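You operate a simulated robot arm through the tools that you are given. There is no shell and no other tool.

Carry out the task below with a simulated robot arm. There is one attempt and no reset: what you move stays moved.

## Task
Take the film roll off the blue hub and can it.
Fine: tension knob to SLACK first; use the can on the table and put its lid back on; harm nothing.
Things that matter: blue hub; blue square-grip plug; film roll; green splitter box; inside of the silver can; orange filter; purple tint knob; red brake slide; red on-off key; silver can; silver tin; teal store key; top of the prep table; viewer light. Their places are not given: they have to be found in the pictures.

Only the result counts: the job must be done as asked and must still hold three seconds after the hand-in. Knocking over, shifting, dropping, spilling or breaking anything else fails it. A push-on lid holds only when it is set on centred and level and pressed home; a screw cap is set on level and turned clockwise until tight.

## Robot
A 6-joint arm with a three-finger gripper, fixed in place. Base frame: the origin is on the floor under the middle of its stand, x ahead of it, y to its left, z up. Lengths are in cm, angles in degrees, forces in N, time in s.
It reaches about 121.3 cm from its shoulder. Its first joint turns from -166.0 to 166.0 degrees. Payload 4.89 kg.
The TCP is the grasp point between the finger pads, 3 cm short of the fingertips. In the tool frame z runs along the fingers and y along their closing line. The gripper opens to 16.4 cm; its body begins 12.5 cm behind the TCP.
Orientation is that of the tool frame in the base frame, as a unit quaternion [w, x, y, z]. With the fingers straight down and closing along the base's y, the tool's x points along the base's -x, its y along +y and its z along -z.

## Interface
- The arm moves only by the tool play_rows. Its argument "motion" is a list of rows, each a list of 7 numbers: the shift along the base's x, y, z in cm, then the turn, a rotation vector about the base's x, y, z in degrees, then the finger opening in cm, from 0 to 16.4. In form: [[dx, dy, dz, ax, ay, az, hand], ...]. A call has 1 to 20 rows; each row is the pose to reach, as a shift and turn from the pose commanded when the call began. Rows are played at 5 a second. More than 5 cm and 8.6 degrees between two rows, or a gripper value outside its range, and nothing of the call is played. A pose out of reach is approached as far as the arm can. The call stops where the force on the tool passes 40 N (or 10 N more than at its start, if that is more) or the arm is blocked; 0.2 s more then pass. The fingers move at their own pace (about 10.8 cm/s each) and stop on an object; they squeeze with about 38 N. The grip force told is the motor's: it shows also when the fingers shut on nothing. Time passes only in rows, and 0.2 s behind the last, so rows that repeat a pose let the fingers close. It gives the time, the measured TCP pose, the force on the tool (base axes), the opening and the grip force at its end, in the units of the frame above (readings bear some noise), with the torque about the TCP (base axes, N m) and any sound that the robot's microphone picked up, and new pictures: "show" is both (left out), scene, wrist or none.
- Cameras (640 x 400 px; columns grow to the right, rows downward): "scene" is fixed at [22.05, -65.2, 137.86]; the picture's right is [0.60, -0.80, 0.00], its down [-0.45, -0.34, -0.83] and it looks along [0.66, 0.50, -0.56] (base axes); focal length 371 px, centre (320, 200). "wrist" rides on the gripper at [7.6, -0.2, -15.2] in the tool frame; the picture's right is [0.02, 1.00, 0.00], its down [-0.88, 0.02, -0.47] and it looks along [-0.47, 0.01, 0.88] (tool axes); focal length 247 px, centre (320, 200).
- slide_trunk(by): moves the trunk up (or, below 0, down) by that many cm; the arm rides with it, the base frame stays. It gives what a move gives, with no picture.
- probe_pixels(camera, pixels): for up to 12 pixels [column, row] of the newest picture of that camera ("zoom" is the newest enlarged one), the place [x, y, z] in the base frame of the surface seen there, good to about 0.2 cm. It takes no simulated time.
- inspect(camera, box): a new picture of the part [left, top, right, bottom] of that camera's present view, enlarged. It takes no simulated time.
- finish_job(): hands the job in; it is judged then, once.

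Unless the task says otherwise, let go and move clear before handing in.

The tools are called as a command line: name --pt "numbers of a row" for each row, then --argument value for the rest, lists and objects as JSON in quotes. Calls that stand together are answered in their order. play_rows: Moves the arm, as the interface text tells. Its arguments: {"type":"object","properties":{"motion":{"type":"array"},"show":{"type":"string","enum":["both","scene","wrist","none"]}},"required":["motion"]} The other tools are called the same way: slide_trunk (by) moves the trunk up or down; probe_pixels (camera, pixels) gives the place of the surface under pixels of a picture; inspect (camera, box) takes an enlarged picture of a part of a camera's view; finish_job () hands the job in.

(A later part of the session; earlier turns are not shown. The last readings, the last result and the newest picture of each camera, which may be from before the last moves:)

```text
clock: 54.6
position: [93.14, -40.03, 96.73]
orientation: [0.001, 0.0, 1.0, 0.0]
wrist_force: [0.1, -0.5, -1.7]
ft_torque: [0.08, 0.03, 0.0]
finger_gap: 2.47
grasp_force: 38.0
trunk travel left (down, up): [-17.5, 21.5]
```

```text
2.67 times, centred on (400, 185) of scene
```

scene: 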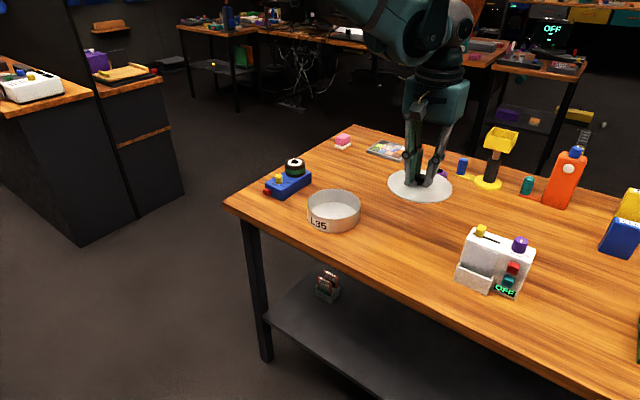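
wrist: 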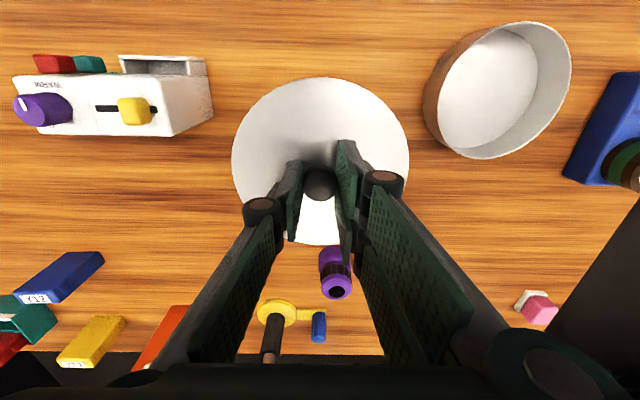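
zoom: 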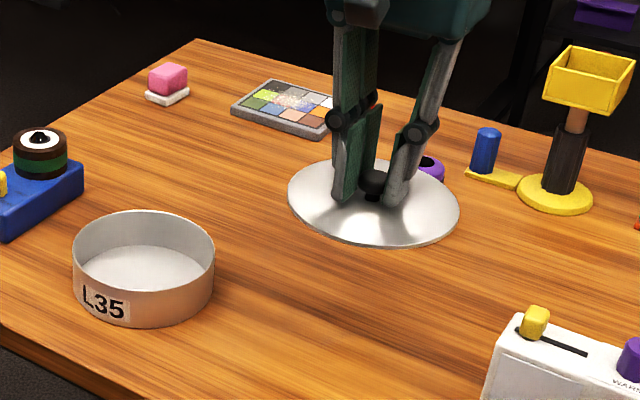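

The lid is a thin flat disc with a knob, and the spot beneath is clear. I lower most of the way and check.

play_rows --pt "0 0 -3 0 0 0 1.6" --pt "0 0 -6 0 0 0 1.6" --pt "0 0 -9 0 0 0 1.6" --pt "0 0 -11.5 0 0 0 1.6" --pt "0 0 -13 0 0 0 1.6" --pt "0 0 -13.6 0 0 0 1.6" --pt "0 0 -13.6 0 0 0 1.6" --show "both"

inspect --camera "scene" --box '[360, 170, 460, 250]'

```text
clock: 56.2
position: [93.02, -39.71, 82.79]
orientation: [0.0, 0.0, 1.0, 0.0]
wrist_force: [-0.8, -0.2, 0.5]
ft_torque: [0.02, 0.04, 0.05]
finger_gap: 2.47
grasp_force: 38.0
trunk travel left (down, up): [-17.5, 21.5]
```

scene: 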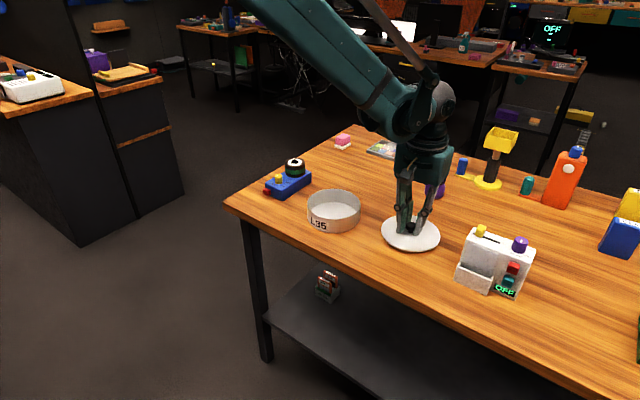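
wrist: 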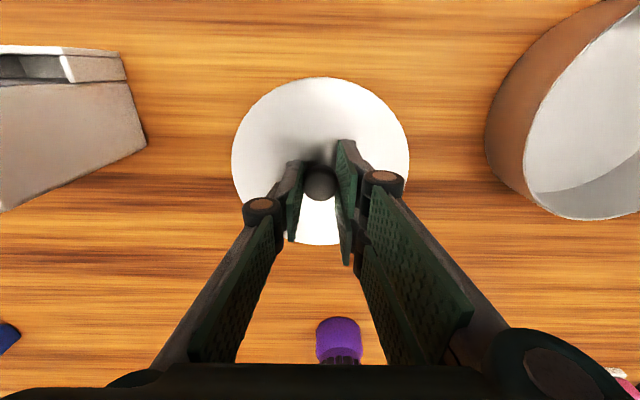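

```text
5.00 times, centred on (410, 210) of scene
```

zoom: 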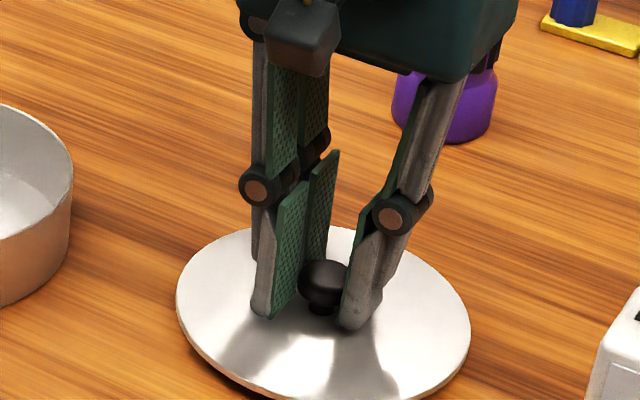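

Close to the table now. I probe the lid's height and then lower in small steps.

probe_pixels --camera "zoom" --pixels '[[220, 280], [330, 350], [430, 330], [300, 236], [180, 330], [325, 265]]'

play_rows --pt "0 0 -0.1 0 0 0 1.6" --pt "0 0 -0.2 0 0 0 1.6" --pt "0 0 -0.3 0 0 0 1.6" --pt "0 0 -0.3 0 0 0 1.6" --show "none"

```text
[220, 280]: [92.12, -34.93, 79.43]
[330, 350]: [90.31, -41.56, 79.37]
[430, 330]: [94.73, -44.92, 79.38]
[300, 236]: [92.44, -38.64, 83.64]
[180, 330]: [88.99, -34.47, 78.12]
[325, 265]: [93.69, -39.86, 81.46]
```

```text
clock: 57.2
position: [93.04, -39.7, 82.5]
orientation: [0.0, 0.0, 1.0, 0.0]
wrist_force: [-0.9, 0.1, -0.5]
ft_torque: [-0.03, 0.02, -0.02]
finger_gap: 2.49
grasp_force: 38.0
trunk travel left (down, up): [-17.5, 21.5]
```

play_rows --pt "0 0 -0.1 0 0 0 1.6" --pt "0 0 -0.2 0 0 0 1.6" --pt "0 0 -0.2 0 0 0 1.6" --show "none"

play_rows --pt "0 0 -0.1 0 0 0 1.6" --pt "0 0 -0.2 0 0 0 1.6" --pt "0 0 -0.2 0 0 0 1.6" --show "scene"

inspect --camera "scene" --box '[370, 200, 450, 260]'

```text
clock: 58.0
position: [93.0, -39.68, 82.32]
orientation: [0.0, 0.0, 1.0, 0.0]
wrist_force: [0.6, -0.9, 0.2]
ft_torque: [0.02, 0.0, -0.01]
finger_gap: 2.47
grasp_force: 37.7
trunk travel left (down, up): [-17.5, 21.5]
```

```text
clock: 58.8
position: [93.1, -39.66, 82.01]
orientation: [0.001, 0.0, 1.0, 0.0]
wrist_force: [-0.5, 0.0, -0.7]
ft_torque: [0.0, 0.02, -0.01]
finger_gap: 2.49
grasp_force: 38.2
trunk travel left (down, up): [-17.5, 21.5]
```

scene: 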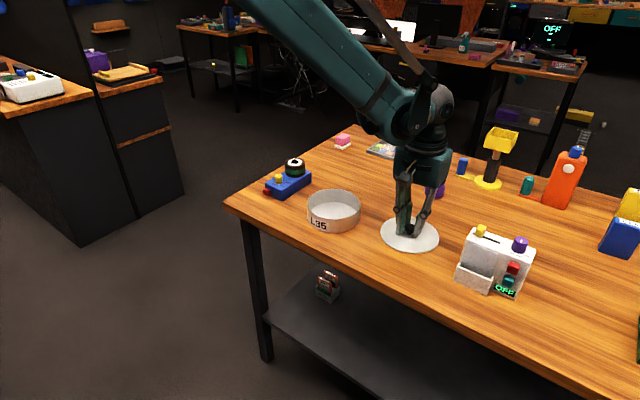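

```text
6.67 times, centred on (410, 230) of scene
```

zoom: 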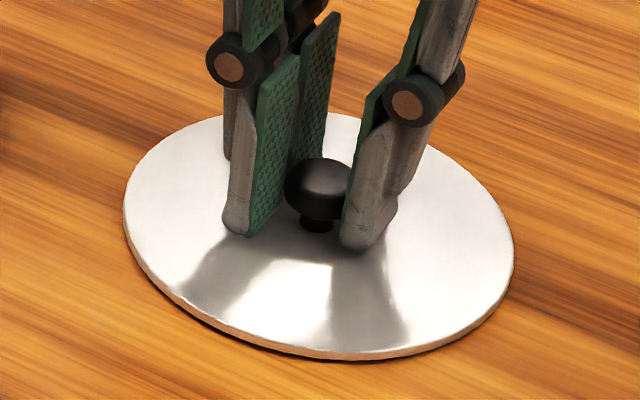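

The lid is just above the table (thin shadow at its front edge). I keep lowering in small steps until contact shows.

play_rows --pt "0 0 -0.08 0 0 0 1.6" --pt "0 0 -0.16 0 0 0 1.6" --pt "0 0 -0.16 0 0 0 1.6" --show "none"

play_rows --pt "0 0 -0.05 0 0 0 1.6" --pt "0 0 -0.1 0 0 0 1.6" --pt "0 0 -0.1 0 0 0 1.6" --show "none"

```text
clock: 59.6
position: [93.1, -39.63, 81.95]
orientation: [0.0, 0.0, 1.0, 0.0]
wrist_force: [-0.3, -0.6, -0.6]
ft_torque: [0.01, -0.01, 0.0]
finger_gap: 2.5
grasp_force: 38.1
trunk travel left (down, up): [-17.5, 21.5]
```

```text
clock: 60.4
position: [92.92, -39.6, 81.89]
orientation: [0.001, 0.0, 1.0, 0.0]
wrist_force: [-0.4, -0.4, 0.5]
ft_torque: [-0.01, 0.02, 0.0]
finger_gap: 2.47
grasp_force: 38.1
trunk travel left (down, up): [-17.5, 21.5]
```

play_rows --pt "0 0 -0.05 0 0 0 1.6" --pt "0 0 -0.1 0 0 0 1.6" --pt "0 0 -0.1 0 0 0 1.6" --show "none"

play_rows --pt "0 0 -0.04 0 0 0 1.6" --pt "0 0 -0.08 0 0 0 1.6" --pt "0 0 -0.08 0 0 0 1.6" --show "scene"

inspect --camera "scene" --box '[370, 200, 450, 260]'

```text
clock: 61.2
position: [92.93, -39.63, 81.84]
orientation: [-0.001, 0.0, 1.0, 0.0]
wrist_force: [3.8, -1.8, 13.4]
ft_torque: [-0.05, -0.08, 0.02]
finger_gap: 2.48
grasp_force: 37.8
trunk travel left (down, up): [-17.5, 21.5]
```

```text
clock: 62.0
position: [92.96, -39.56, 81.75]
orientation: [0.0, 0.0, 1.0, 0.0]
wrist_force: [8.2, -6.6, 22.0]
ft_torque: [-0.13, -0.18, -0.01]
finger_gap: 2.46
grasp_force: 37.7
trunk travel left (down, up): [-17.5, 21.5]
```

scene: 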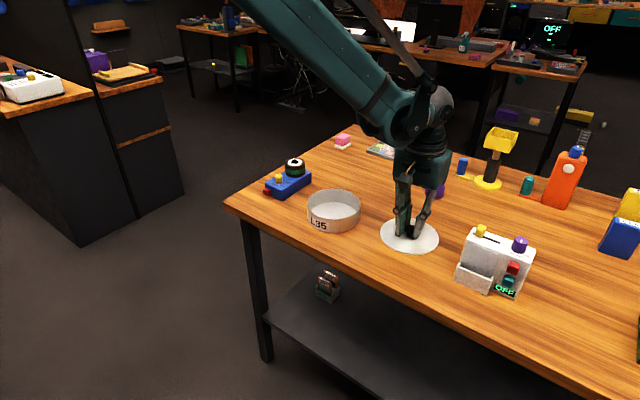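

```text
6.67 times, centred on (410, 230) of scene
```

zoom: 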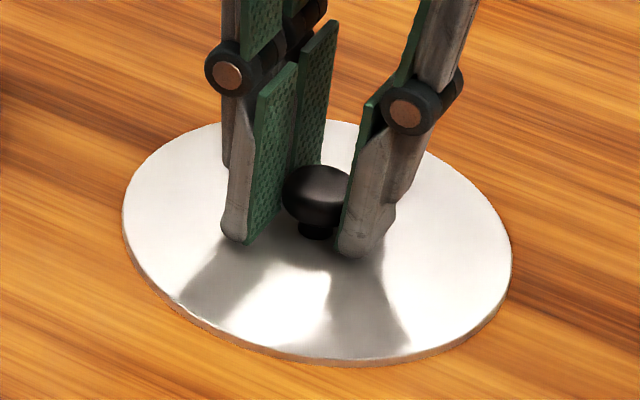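

Contact confirmed (22 N). I relieve the force, open the fingers and rise clear of the lid knob.

play_rows --pt "0 0 0.1 0 0 0 1.6" --pt "0 0 0.18 0 0 0 1.6" --pt "0 0 0.18 0 0 0 3" --pt "0 0 0.18 0 0 0 4.5" --pt "0 0 0.18 0 0 0 5" --pt "0 0 1.5 0 0 0 5" --pt "0 0 4 0 0 0 5" --pt "0 0 8 0 0 0 5" --pt "0 0 12 0 0 0 7" --pt "0 0 16 0 0 0 9" --pt "0 0 18 0 0 0 9" --pt "0 0 18 0 0 0 9" --show "both"

inspect --camera "wrist" --box '[230, 60, 410, 200]'

inspect --camera "scene" --box '[280, 150, 460, 270]'

```text
clock: 64.6
position: [92.99, -39.86, 99.69]
orientation: [0.0, 0.0, 1.0, 0.001]
wrist_force: [-0.2, -0.5, 0.0]
ft_torque: [0.03, -0.07, 0.01]
finger_gap: 9.0
grasp_force: 0.0
trunk travel left (down, up): [-17.5, 21.5]
```

scene: 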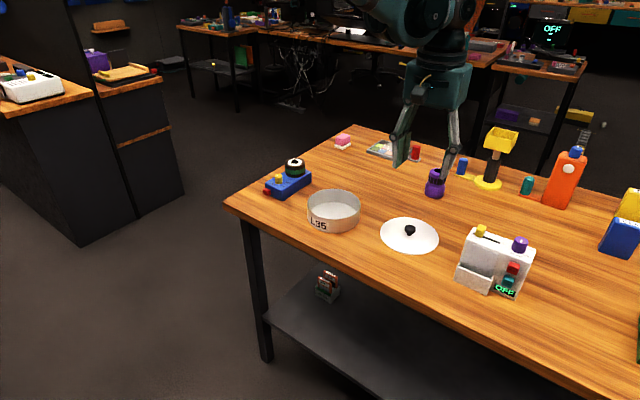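
wrist: 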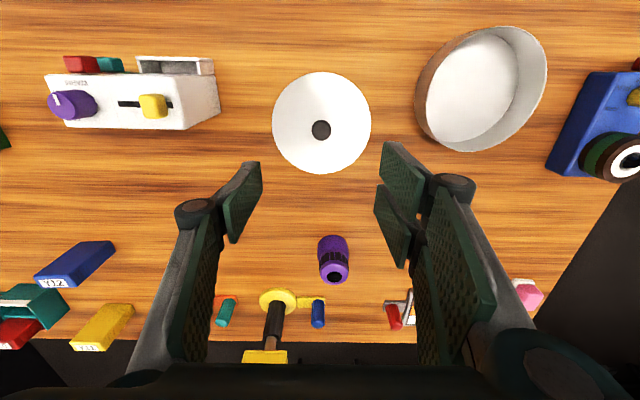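

```text
2.86 times, centred on (320, 130) of wrist
```

zoom: 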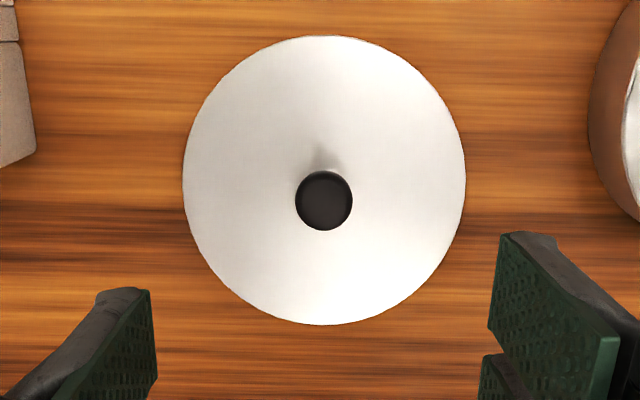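

```text
3.33 times, centred on (370, 210) of scene
```

zoom: 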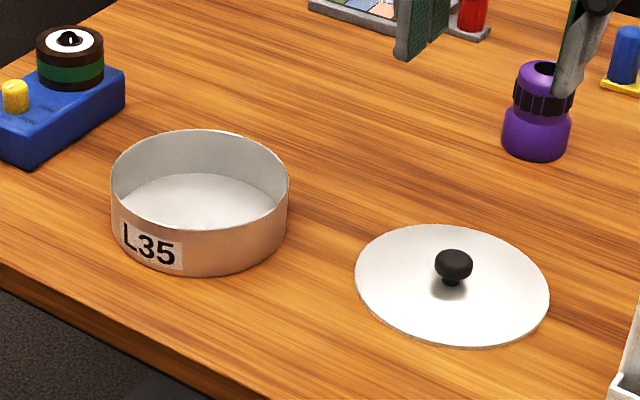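

The lid lies flat on the table and the can is open and empty. I probe the can's rim and floor.

probe_pixels --camera "zoom" --pixels '[[200, 195], [230, 210], [170, 190], [112, 180], [287, 180], [200, 133], [200, 229], [140, 150], [262, 150], [130, 205], [270, 210], [450, 285]]'

probe_pixels --camera "wrist" --pixels '[[480, 90], [465, 100], [500, 80], [546, 60], [416, 100], [503, 28], [470, 150], [321, 129]]'

```text
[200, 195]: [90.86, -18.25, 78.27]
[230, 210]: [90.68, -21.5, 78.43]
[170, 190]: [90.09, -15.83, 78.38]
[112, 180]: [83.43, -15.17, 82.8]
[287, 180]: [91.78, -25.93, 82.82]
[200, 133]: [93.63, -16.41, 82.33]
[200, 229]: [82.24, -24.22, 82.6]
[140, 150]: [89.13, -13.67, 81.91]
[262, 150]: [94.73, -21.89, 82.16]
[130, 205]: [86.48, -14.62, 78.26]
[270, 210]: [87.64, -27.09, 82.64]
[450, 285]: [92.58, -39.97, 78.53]
```

```text
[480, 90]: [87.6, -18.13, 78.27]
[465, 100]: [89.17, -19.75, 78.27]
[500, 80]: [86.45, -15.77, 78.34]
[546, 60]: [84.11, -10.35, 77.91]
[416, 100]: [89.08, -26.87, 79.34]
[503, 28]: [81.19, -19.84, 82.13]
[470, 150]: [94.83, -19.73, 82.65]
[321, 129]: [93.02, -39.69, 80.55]
```

Can floor is z≈78.3, rim z≈82.75, centre ≈(88.0, −20.0). Now I travel high over to the roll and look down on it.

play_rows --pt "0.2 4.3 0 0 0 0 9" --pt "0.4 8.6 0 0 0 0 9" --pt "0.6 12.9 0 0 0 0 9" --pt "0.8 17.2 0 0 0 0 9" --pt "1.0 21.5 0 0 0 0 9" --pt "1.2 25.8 0 0 0 0 9" --pt "1.4 30.1 0 0 0 0 9" --pt "1.6 34.4 0 0 0 0 9" --pt "2.0 38.64 0 0 0 0 9" --pt "2.0 38.64 -4 0 0 0 9" --pt "2.0 38.64 -6 0 0 0 9" --pt "2.0 38.64 -6 0 0 0 9" --show "wrist"

inspect --camera "wrist" --box '[260, 90, 380, 220]'

```text
clock: 67.2
position: [95.18, -1.0, 93.76]
orientation: [0.0, 0.0, 1.0, 0.001]
wrist_force: [0.3, -0.8, -0.3]
ft_torque: [-0.04, 0.09, 0.03]
finger_gap: 9.0
grasp_force: 0.0
trunk travel left (down, up): [-17.5, 21.5]
```

wrist: 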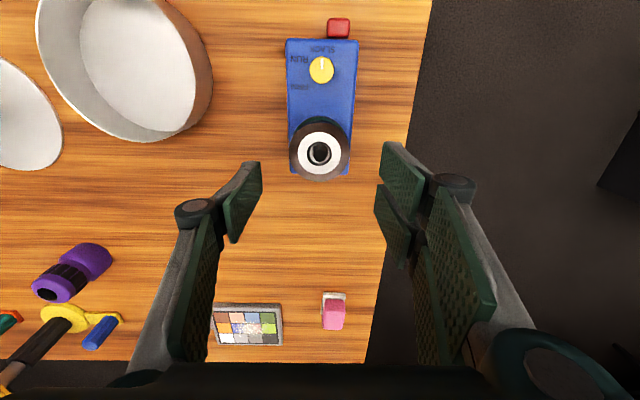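

```text
3.08 times, centred on (320, 155) of wrist
```

zoom: 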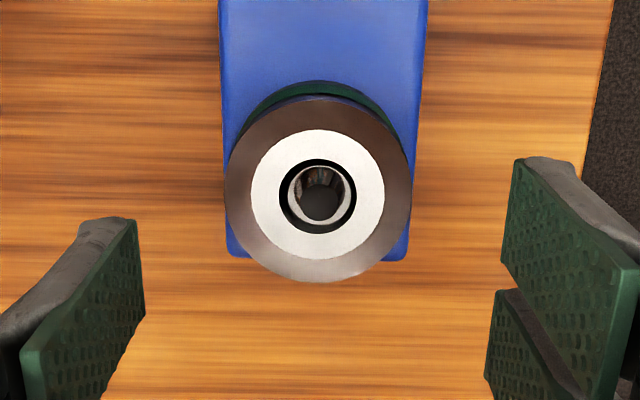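

probe_pixels --camera "zoom" --pixels '[[232, 192], [405, 192], [320, 105], [320, 276], [258, 192], [378, 192], [320, 135], [320, 248], [270, 240], [368, 240]]'

```text
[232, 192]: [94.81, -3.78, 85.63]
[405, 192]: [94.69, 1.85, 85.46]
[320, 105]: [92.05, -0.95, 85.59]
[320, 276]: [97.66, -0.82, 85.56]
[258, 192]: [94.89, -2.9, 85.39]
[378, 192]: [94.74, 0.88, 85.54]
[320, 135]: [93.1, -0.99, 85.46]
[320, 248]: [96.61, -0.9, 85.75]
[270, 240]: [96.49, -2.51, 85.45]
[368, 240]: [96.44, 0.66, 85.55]
```

Roll centre reads (94.87, −0.98). I shift −0.17 in x and descend around the roll, tips stopping about 0.4 cm above the box top.

play_rows --pt "-0.17 0 -2 0 0 0 9" --pt "-0.17 0 -4.5 0 0 0 9" --pt "-0.17 0 -6.5 0 0 0 9" --pt "-0.17 0 -7.6 0 0 0 9" --pt "-0.17 0 -8.15 0 0 0 9" --pt "-0.17 0 -8.15 0 0 0 9" --show "both"

inspect --camera "wrist" --box '[240, 110, 400, 260]'

inspect --camera "scene" --box '[255, 130, 335, 200]'

```text
clock: 68.6
position: [94.79, -1.04, 85.5]
orientation: [0.001, -0.001, 1.0, 0.0]
wrist_force: [0.2, -0.6, 0.0]
ft_torque: [0.0, 0.03, -0.04]
finger_gap: 9.01
grasp_force: 0.1
trunk travel left (down, up): [-17.5, 21.5]
```

scene: 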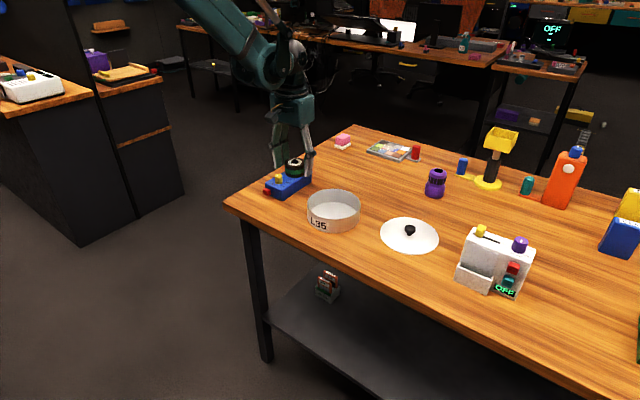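
wrist: 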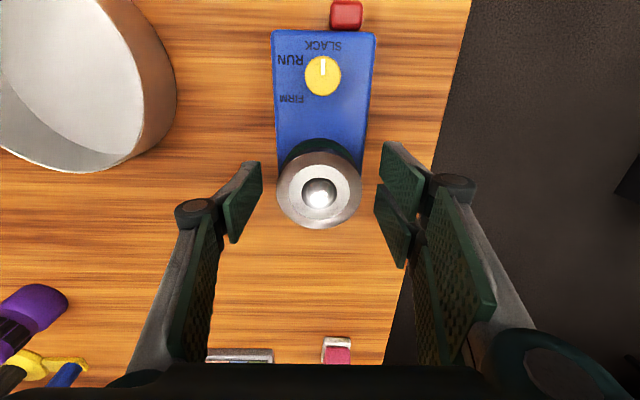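

```text
2.67 times, centred on (320, 185) of wrist
```

zoom: 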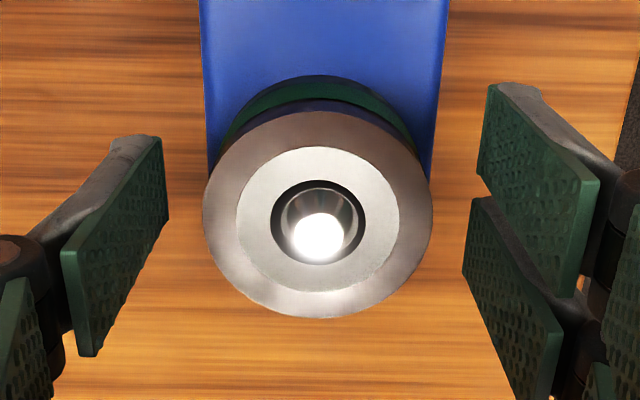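

```text
5.71 times, centred on (295, 165) of scene
```

zoom: 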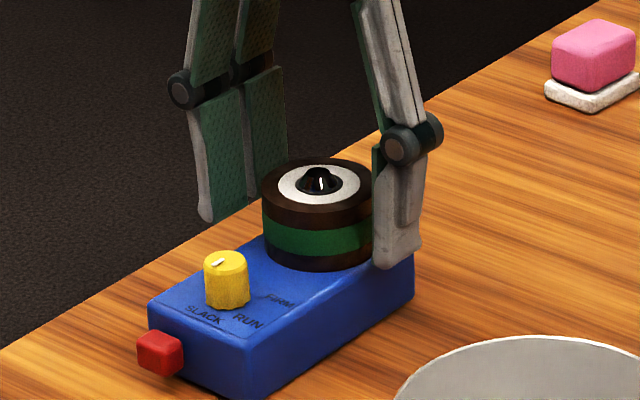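

The roll is centred between the pads and the tips clear the box top. I close on the roll.

play_rows --pt "0 0 0 0 0 0 8" --pt "0 0 0 0 0 0 7.2" --pt "0 0 0 0 0 0 6.5" --pt "0 0 0 0 0 0 6.0" --pt "0 0 0 0 0 0 5.6" --pt "0 0 0 0 0 0 5.6" --pt "0 0 0 0 0 0 5.6" --show "both"

inspect --camera "scene" --box '[255, 130, 335, 200]'

```text
clock: 70.2
position: [94.88, -0.97, 85.63]
orientation: [0.0, -0.001, 1.0, 0.0]
wrist_force: [1.1, -0.6, 1.2]
ft_torque: [-0.03, -0.04, 0.02]
finger_gap: 5.73
grasp_force: 38.1
trunk travel left (down, up): [-17.5, 21.5]
```

scene: 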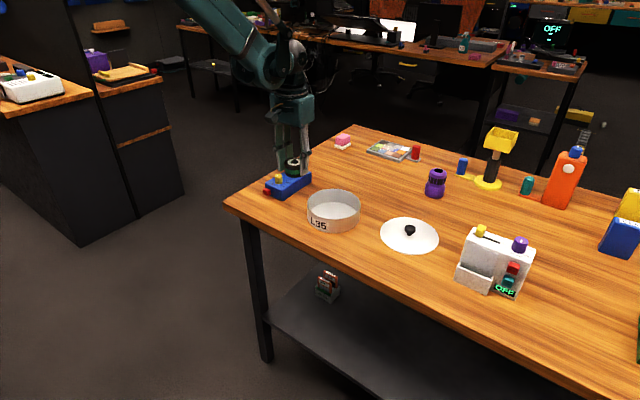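
wrist: 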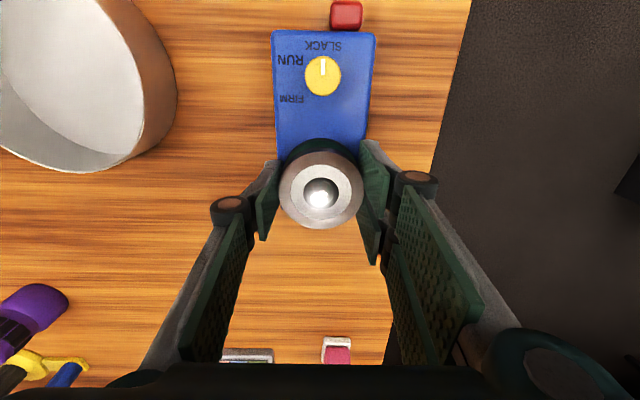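

```text
5.71 times, centred on (295, 165) of scene
```

zoom: 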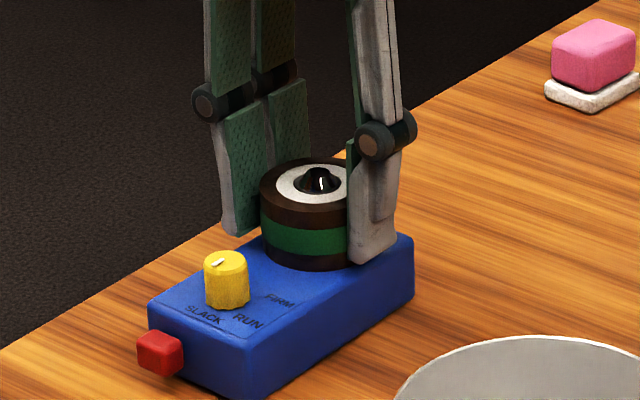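

The roll is gripped (5.73 cm, 38 N). I lift slowly straight up and check that the unit stays on the table.

play_rows --pt "0 0 0.2 0 0 0 5.2" --pt "0 0 0.4 0 0 0 5.2" --pt "0 0 0.7 0 0 0 5.2" --pt "0 0 1.0 0 0 0 5.2" --pt "0 0 1.4 0 0 0 5.2" --pt "0 0 1.4 0 0 0 5.2" --show "both"

inspect --camera "scene" --box '[255, 130, 335, 200]'

```text
clock: 71.6
position: [95.04, -1.01, 87.01]
orientation: [0.001, 0.0, 1.0, -0.001]
wrist_force: [0.0, -0.3, -0.7]
ft_torque: [-0.01, 0.01, -0.01]
finger_gap: 5.74
grasp_force: 38.0
trunk travel left (down, up): [-17.5, 21.5]
```

scene: 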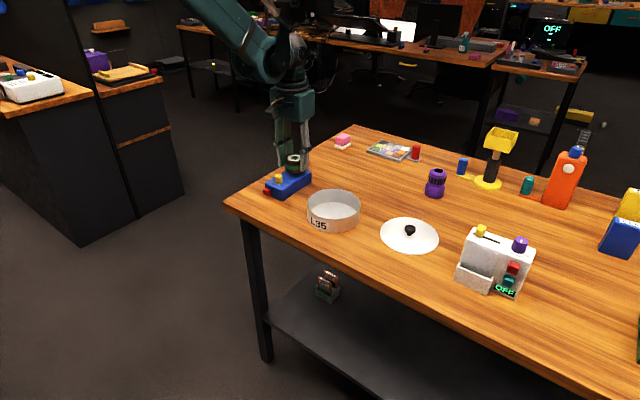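
wrist: 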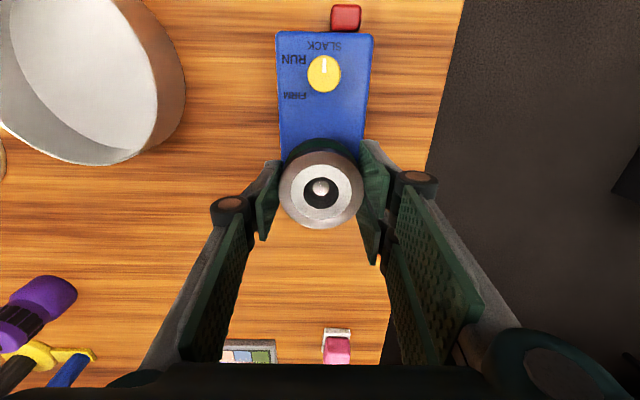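

```text
5.71 times, centred on (295, 165) of scene
```

zoom: 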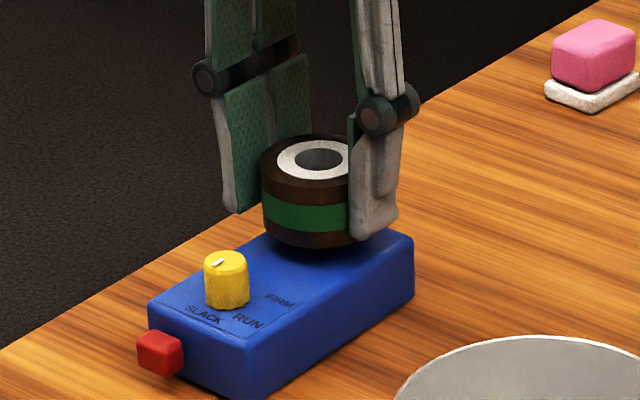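

The roll slides up the spindle freely and the unit remains put. I lift it well clear and carry it over the can.

play_rows --pt "0 0 1 0 0 0 5.2" --pt "0 0 2 0 0 0 5.2" --pt "0 0 3.5 0 0 0 5.2" --pt "0 0 6 0 0 0 5.2" --pt "0 0 8 0 0 0 5.2" --pt "-1.4 -3.8 8 0 0 0 5.2" --pt "-2.8 -7.6 8 0 0 0 5.2" --pt "-4.2 -11.4 8 0 0 0 5.2" --pt "-5.6 -15.2 8 0 0 0 5.2" --pt "-6.86 -19.0 8 0 0 0 5.2" --pt "-6.86 -19.0 8 0 0 0 5.2" --pt "-6.86 -19.0 8 0 0 0 5.2" --show "both"

inspect --camera "wrist" --box '[220, 70, 420, 270]'

inspect --camera "scene" --box '[270, 120, 390, 240]'

```text
clock: 74.2
position: [87.74, -20.19, 95.04]
orientation: [0.0, 0.0, 1.0, -0.001]
wrist_force: [-0.2, -1.0, -0.6]
ft_torque: [0.04, -0.04, 0.02]
finger_gap: 5.71
grasp_force: 37.8
trunk travel left (down, up): [-17.5, 21.5]
```

scene: 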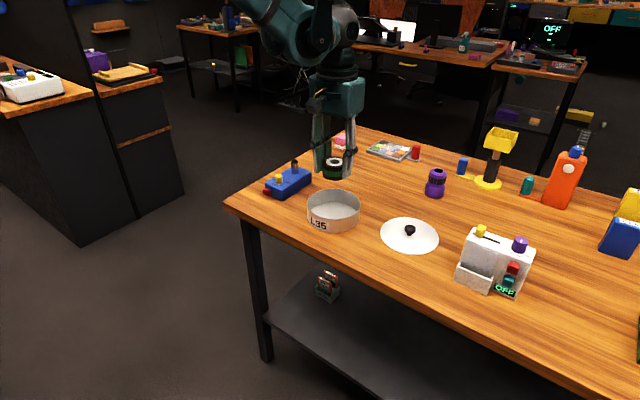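
wrist: 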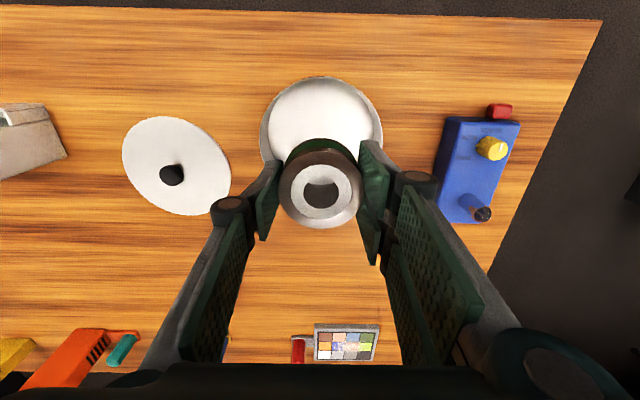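

```text
2.00 times, centred on (320, 170) of wrist
```

zoom: 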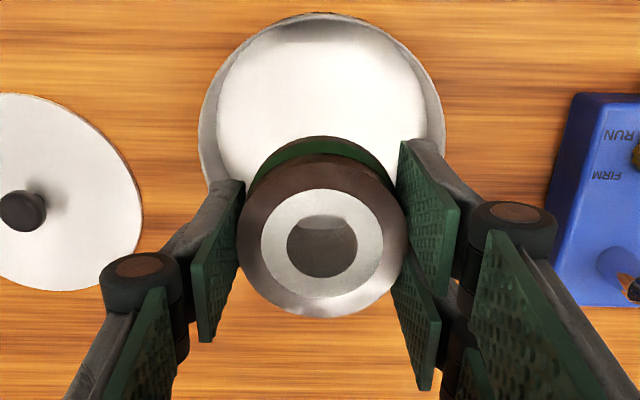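

```text
3.33 times, centred on (330, 180) of scene
```

zoom: 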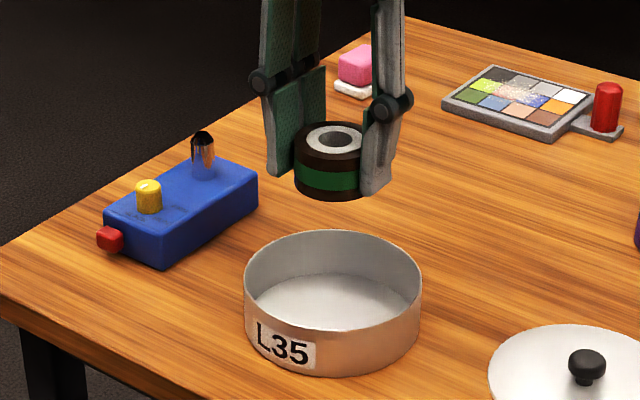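

The roll is over the can. I probe the can rim again from here to centre before lowering.

probe_pixels --camera "wrist" --pixels '[[261, 135], [381, 135], [262, 125], [380, 125], [321, 78], [290, 86], [352, 86], [320, 110], [300, 120], [345, 120]]'

inspect --camera "wrist" --box '[250, 60, 390, 150]'

```text
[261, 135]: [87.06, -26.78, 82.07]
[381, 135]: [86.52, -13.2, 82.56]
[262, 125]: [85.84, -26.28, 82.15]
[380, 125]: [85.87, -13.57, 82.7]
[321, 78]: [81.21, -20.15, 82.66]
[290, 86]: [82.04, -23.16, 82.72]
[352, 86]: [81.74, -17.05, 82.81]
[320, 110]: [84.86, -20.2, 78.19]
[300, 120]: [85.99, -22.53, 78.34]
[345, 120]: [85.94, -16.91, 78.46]
```

```text
4.44 times, centred on (320, 105) of wrist
```

zoom: 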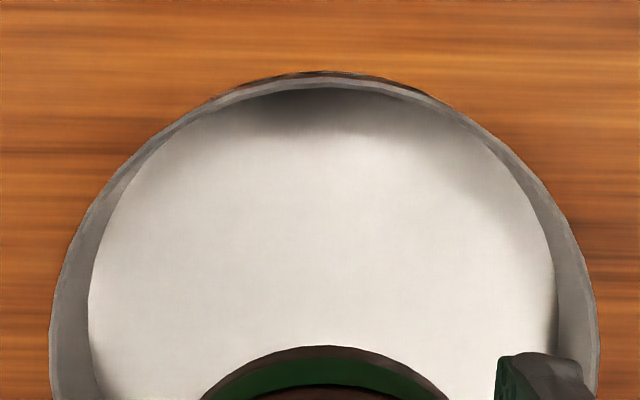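

Can centre confirmed at about (88.05, −20.0). I lower the roll into the can, stopping a few millimetres above its floor.

play_rows --pt "0.1 0.05 -2.5 0 0 0 5.2" --pt "0.1 0.05 -5 0 0 0 5.2" --pt "0.1 0.05 -7.5 0 0 0 5.2" --pt "0.1 0.05 -9.5 0 0 0 5.2" --pt "0.1 0.05 -11 0 0 0 5.2" --pt "0.1 0.05 -12 0 0 0 5.2" --pt "0.1 0.05 -12.6 0 0 0 5.2" --pt "0.1 0.05 -12.6 0 0 0 5.2" --show "both"

inspect --camera "scene" --box '[290, 150, 380, 240]'

```text
clock: 76.0
position: [88.03, -19.96, 82.5]
orientation: [0.0, 0.0, 1.0, 0.0]
wrist_force: [0.5, -0.2, -1.2]
ft_torque: [0.0, -0.03, 0.01]
finger_gap: 5.73
grasp_force: 38.1
trunk travel left (down, up): [-17.5, 21.5]
```

scene: 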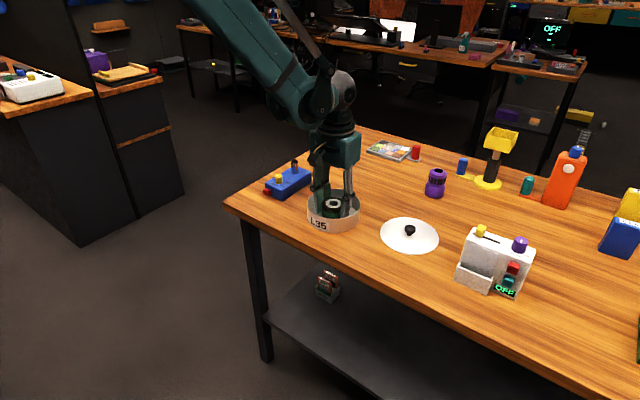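
wrist: 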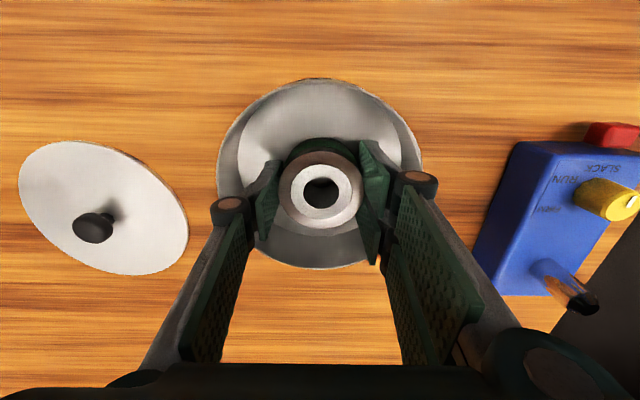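

```text
4.44 times, centred on (335, 195) of scene
```

zoom: 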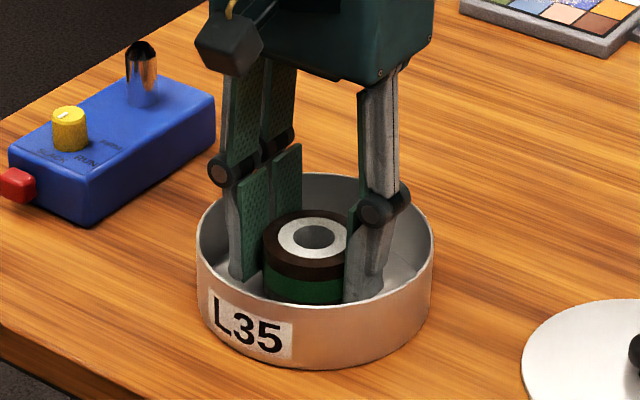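

The roll is inside the can with clearance all round. I lower in small steps to contact.

play_rows --pt "0 0 -0.1 0 0 0 5.2" --pt "0 0 -0.2 0 0 0 5.2" --pt "0 0 -0.3 0 0 0 5.2" --pt "0 0 -0.3 0 0 0 5.2" --show "none"

play_rows --pt "0 0 -0.07 0 0 0 5.2" --pt "0 0 -0.14 0 0 0 5.2" --pt "0 0 -0.14 0 0 0 5.2" --show "none"

```text
clock: 77.0
position: [88.08, -19.9, 82.02]
orientation: [0.0, 0.002, 1.0, 0.0]
wrist_force: [-0.2, 0.2, -0.1]
ft_torque: [0.03, 0.0, 0.02]
finger_gap: 5.71
grasp_force: 38.0
trunk travel left (down, up): [-17.5, 21.5]
```

```text
clock: 77.8
position: [88.06, -19.95, 82.04]
orientation: [0.0, 0.0, 1.0, 0.0]
wrist_force: [2.0, -4.0, 9.9]
ft_torque: [-0.2, -0.02, 0.01]
finger_gap: 5.71
grasp_force: 38.4
trunk travel left (down, up): [-17.5, 21.5]
```

Contact at about 10 N: the roll rests on the can floor. I relieve, open modestly inside the can, and rise straight out.

play_rows --pt "0 0 0.08 0 0 0 5.2" --pt "0 0 0.08 0 0 0 6.2" --pt "0 0 0.08 0 0 0 7.2" --pt "0 0 0.08 0 0 0 7.4" --pt "0 0 0.08 0 0 0 7.4" --pt "0 0 1.5 0 0 0 7.4" --pt "0 0 4 0 0 0 7.4" --pt "0 0 8 0 0 0 7.4" --pt "0 0 12 0 0 0 7.4" --pt "0 0 16 0 0 0 8" --pt "0 0 18 0 0 0 8" --pt "0 0 18 0 0 0 8" --show "both"

inspect --camera "scene" --box '[270, 150, 390, 250]'

inspect --camera "wrist" --box '[250, 60, 390, 200]'

```text
clock: 80.4
position: [88.29, -19.89, 99.98]
orientation: [0.0, 0.0, 1.0, 0.0]
wrist_force: [-0.5, 0.4, 0.6]
ft_torque: [-0.03, -0.06, 0.0]
finger_gap: 8.02
grasp_force: 0.2
trunk travel left (down, up): [-17.5, 21.5]
```

scene: 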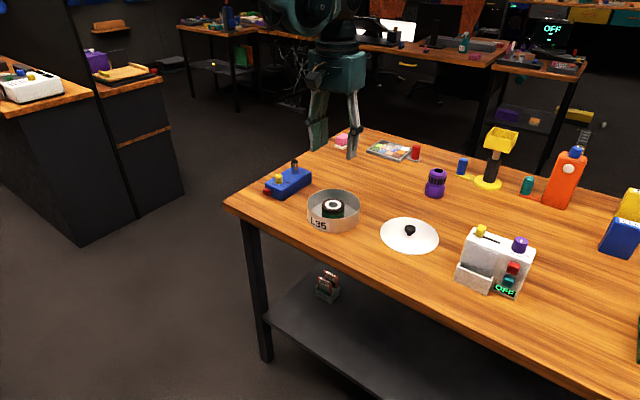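
wrist: 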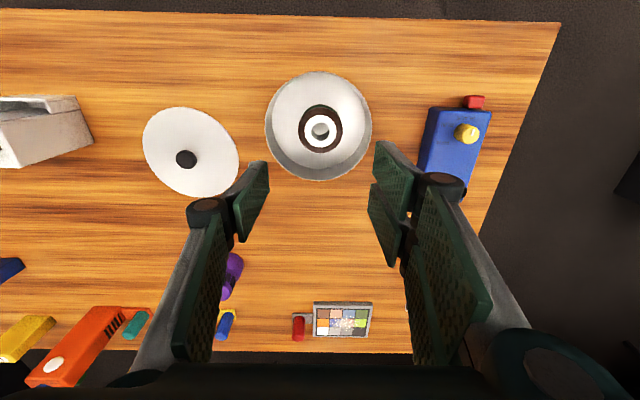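

```text
4.00 times, centred on (330, 200) of scene
```

zoom: 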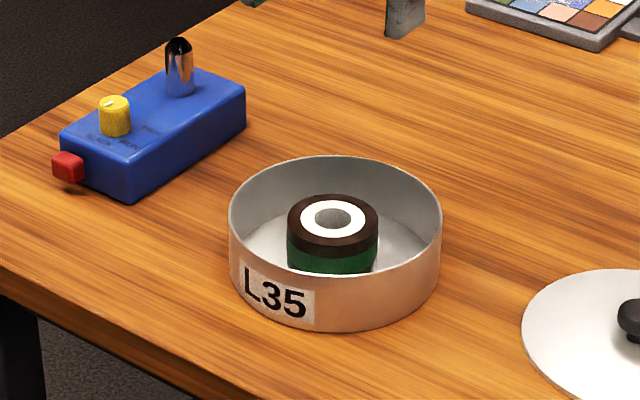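

```text
2.86 times, centred on (320, 130) of wrist
```

zoom: 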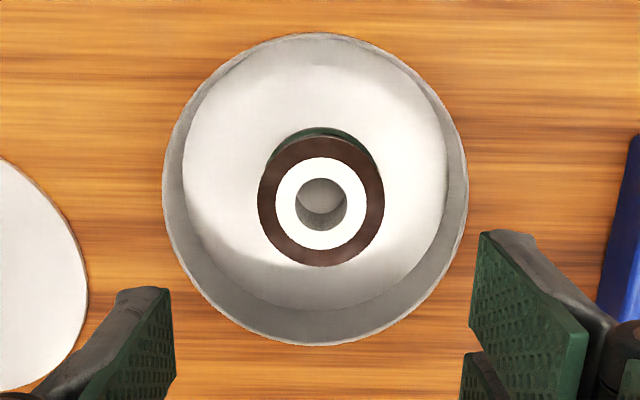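

The film roll sits upright in the can. Before refitting the lid, I compare the can's place with the first picture using the same crop.

inspect --camera "scene" --box '[240, 140, 380, 240]'

inspect --camera "scene" --box '[300, 180, 370, 240]'

probe_pixels --camera "zoom" --pixels '[[134, 165], [490, 180], [315, 62], [315, 260], [180, 235], [440, 235], [200, 100], [430, 100], [310, 170], [310, 130]]'

```text
4.00 times, centred on (310, 190) of scene
```

zoom: 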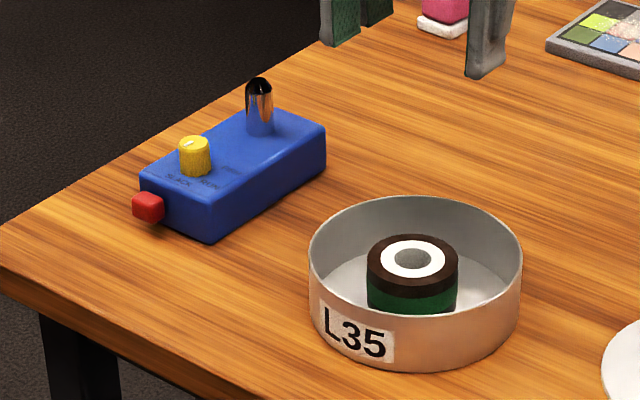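

```text
6.67 times, centred on (335, 210) of scene
```

zoom: 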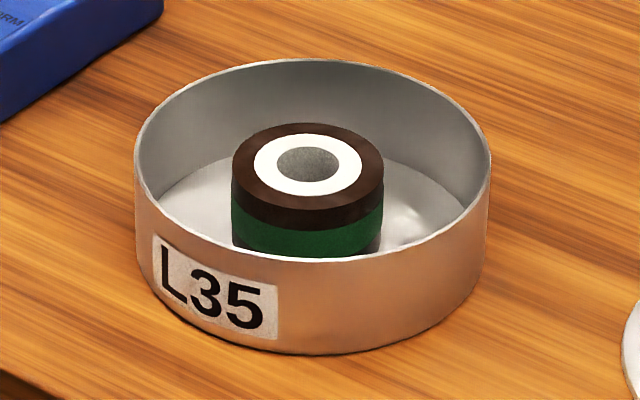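

```text
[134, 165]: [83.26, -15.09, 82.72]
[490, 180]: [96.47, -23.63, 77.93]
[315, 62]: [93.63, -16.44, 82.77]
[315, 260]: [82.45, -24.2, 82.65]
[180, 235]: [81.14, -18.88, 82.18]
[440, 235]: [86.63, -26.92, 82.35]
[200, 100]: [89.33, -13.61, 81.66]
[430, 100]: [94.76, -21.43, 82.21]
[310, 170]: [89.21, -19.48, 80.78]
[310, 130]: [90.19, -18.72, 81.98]
```

The can's label sits at exactly the same pixels as at the start, so it hasn't moved. I go back to the lid and descend over its knob with the same hand pose as when I released it.

play_rows --pt "1 -4 0 0 0 0 7" --pt "2 -8 0 0 0 0 6" --pt "3 -12 0 0 0 0 5" --pt "4 -16 0 0 0 0 4.5" --pt "4.93 -19.69 0 0 0 0 4.5" --pt "4.93 -19.69 -4 0 0 0 4.5" --pt "4.93 -19.69 -8 0 0 0 4.5" --pt "4.93 -19.69 -12 0 0 0 4.5" --pt "4.93 -19.69 -15 0 0 0 4.5" --pt "4.93 -19.69 -17 0 0 0 4.5" --pt "4.93 -19.69 -17.7 0 0 0 4.5" --pt "4.93 -19.69 -17.7 0 0 0 4.5" --pt "4.93 -19.69 -17.7 0 0 0 4.5" --show "both"

inspect --camera "wrist" --box '[260, 130, 380, 230]'

inspect --camera "scene" --box '[370, 190, 450, 260]'

```text
clock: 83.2
position: [93.09, -39.69, 82.18]
orientation: [0.0, 0.0, 1.0, 0.0]
wrist_force: [0.4, 1.1, -0.1]
ft_torque: [0.01, -0.04, -0.02]
finger_gap: 4.49
grasp_force: 0.1
trunk travel left (down, up): [-17.5, 21.5]
```

scene: 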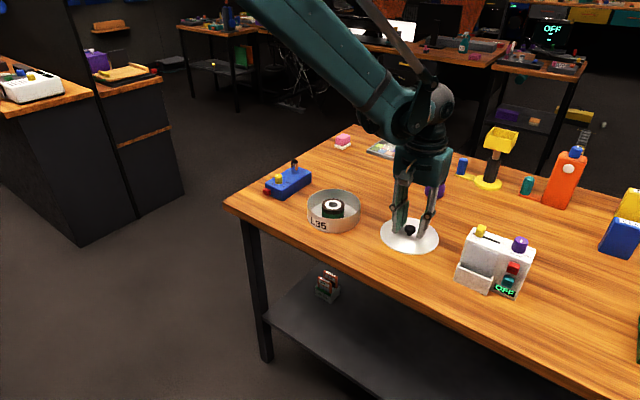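
wrist: 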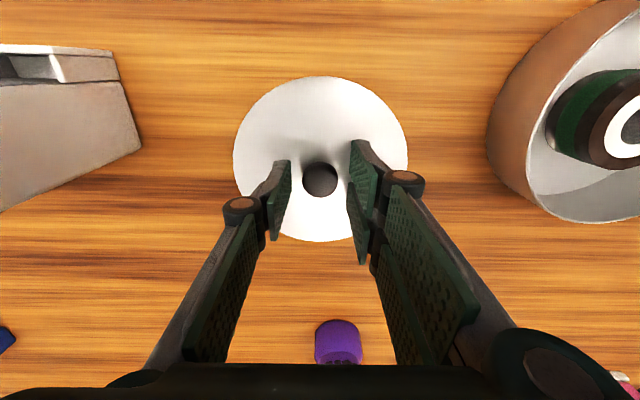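

```text
4.00 times, centred on (320, 180) of wrist
```

zoom: 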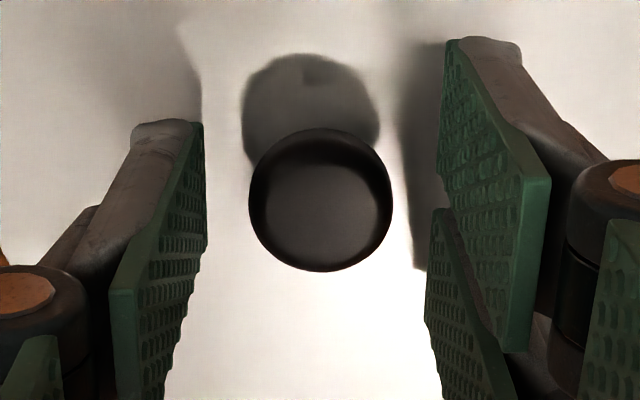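

```text
5.71 times, centred on (410, 225) of scene
```

zoom: 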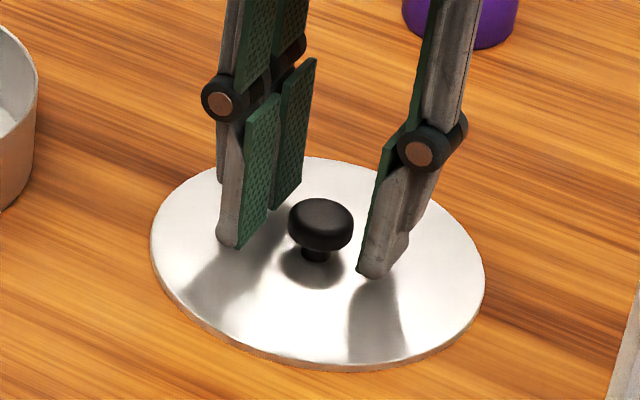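

The knob appears at (320,200) in zoom, practically the same as in the first grip (325,202). I nudge −0.08 in y, lower 0.4 and close.

play_rows --pt "0 -0.08 -0.2 0 0 0 4.5" --pt "0 -0.08 -0.4 0 0 0 4.0" --pt "0 -0.08 -0.4 0 0 0 3.0" --pt "0 -0.08 -0.4 0 0 0 2.2" --pt "0 -0.08 -0.4 0 0 0 1.6" --pt "0 -0.08 -0.4 0 0 0 1.6" --pt "0 -0.08 -0.4 0 0 0 1.6" --show "wrist"

inspect --camera "wrist" --box '[260, 130, 380, 230]'

```text
clock: 84.8
position: [93.02, -39.78, 81.86]
orientation: [0.0, 0.001, 1.0, 0.0]
wrist_force: [0.0, 0.2, 0.0]
ft_torque: [-0.03, 0.01, 0.02]
finger_gap: 2.49
grasp_force: 37.8
trunk travel left (down, up): [-17.5, 21.5]
```

wrist: 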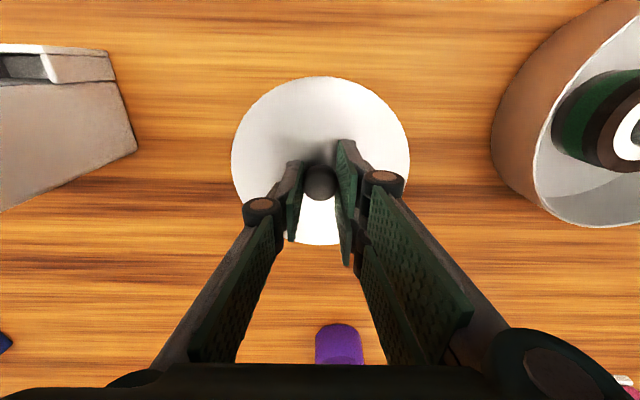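

```text
4.00 times, centred on (320, 180) of wrist
```

zoom: 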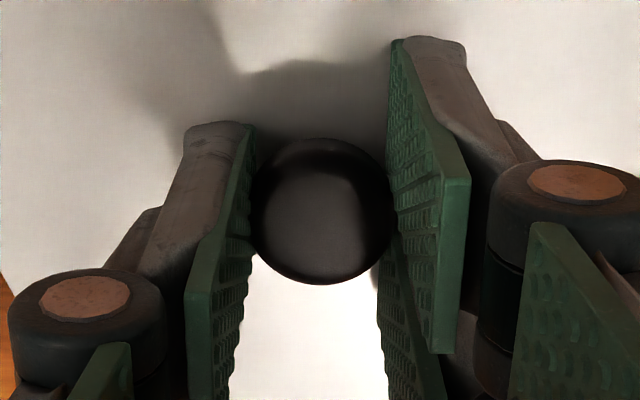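

The grip matches the first one (knob at zoom (321,212) both times). I lift the lid and carry it above the can.

play_rows --pt "0 0 1 0 0 0 1.6" --pt "0 0 4 0 0 0 1.6" --pt "0 0 8 0 0 0 1.6" --pt "0 0 11 0 0 0 1.6" --pt "-1 4 11 0 0 0 1.6" --pt "-2.1 8 11 0 0 0 1.6" --pt "-3.2 12 11 0 0 0 1.6" --pt "-4.2 16 11 0 0 0 1.6" --pt "-5.2 19.58 11 0 0 0 1.6" --pt "-5.2 19.58 11 0 0 0 1.6" --pt "-5.2 19.58 8 0 0 0 1.6" --pt "-5.2 19.58 8 0 0 0 1.6" --pt "-5.2 19.58 8 0 0 0 1.6" --show "both"

inspect --camera "scene" --box '[280, 130, 400, 240]'

```text
clock: 87.6
position: [87.89, -20.18, 89.85]
orientation: [0.0, 0.0, 1.0, 0.0]
wrist_force: [0.3, 0.1, -0.6]
ft_torque: [0.01, 0.09, 0.01]
finger_gap: 2.51
grasp_force: 38.0
trunk travel left (down, up): [-17.5, 21.5]
```

scene: 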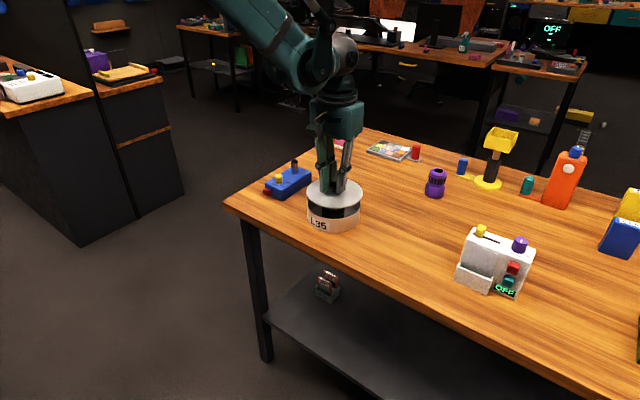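
wrist: 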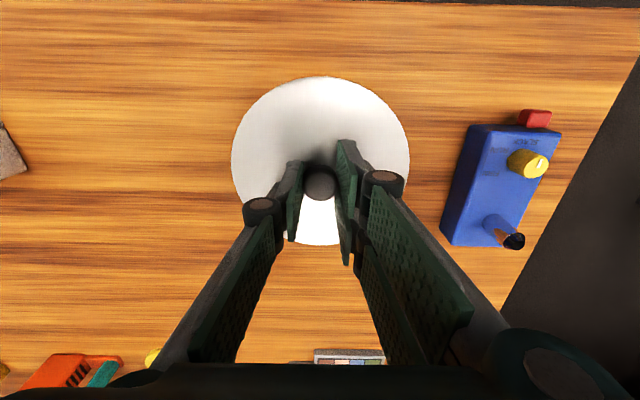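

```text
3.64 times, centred on (340, 185) of scene
```

zoom: 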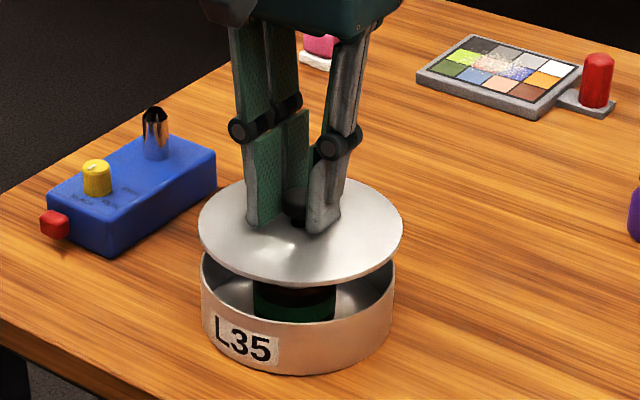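

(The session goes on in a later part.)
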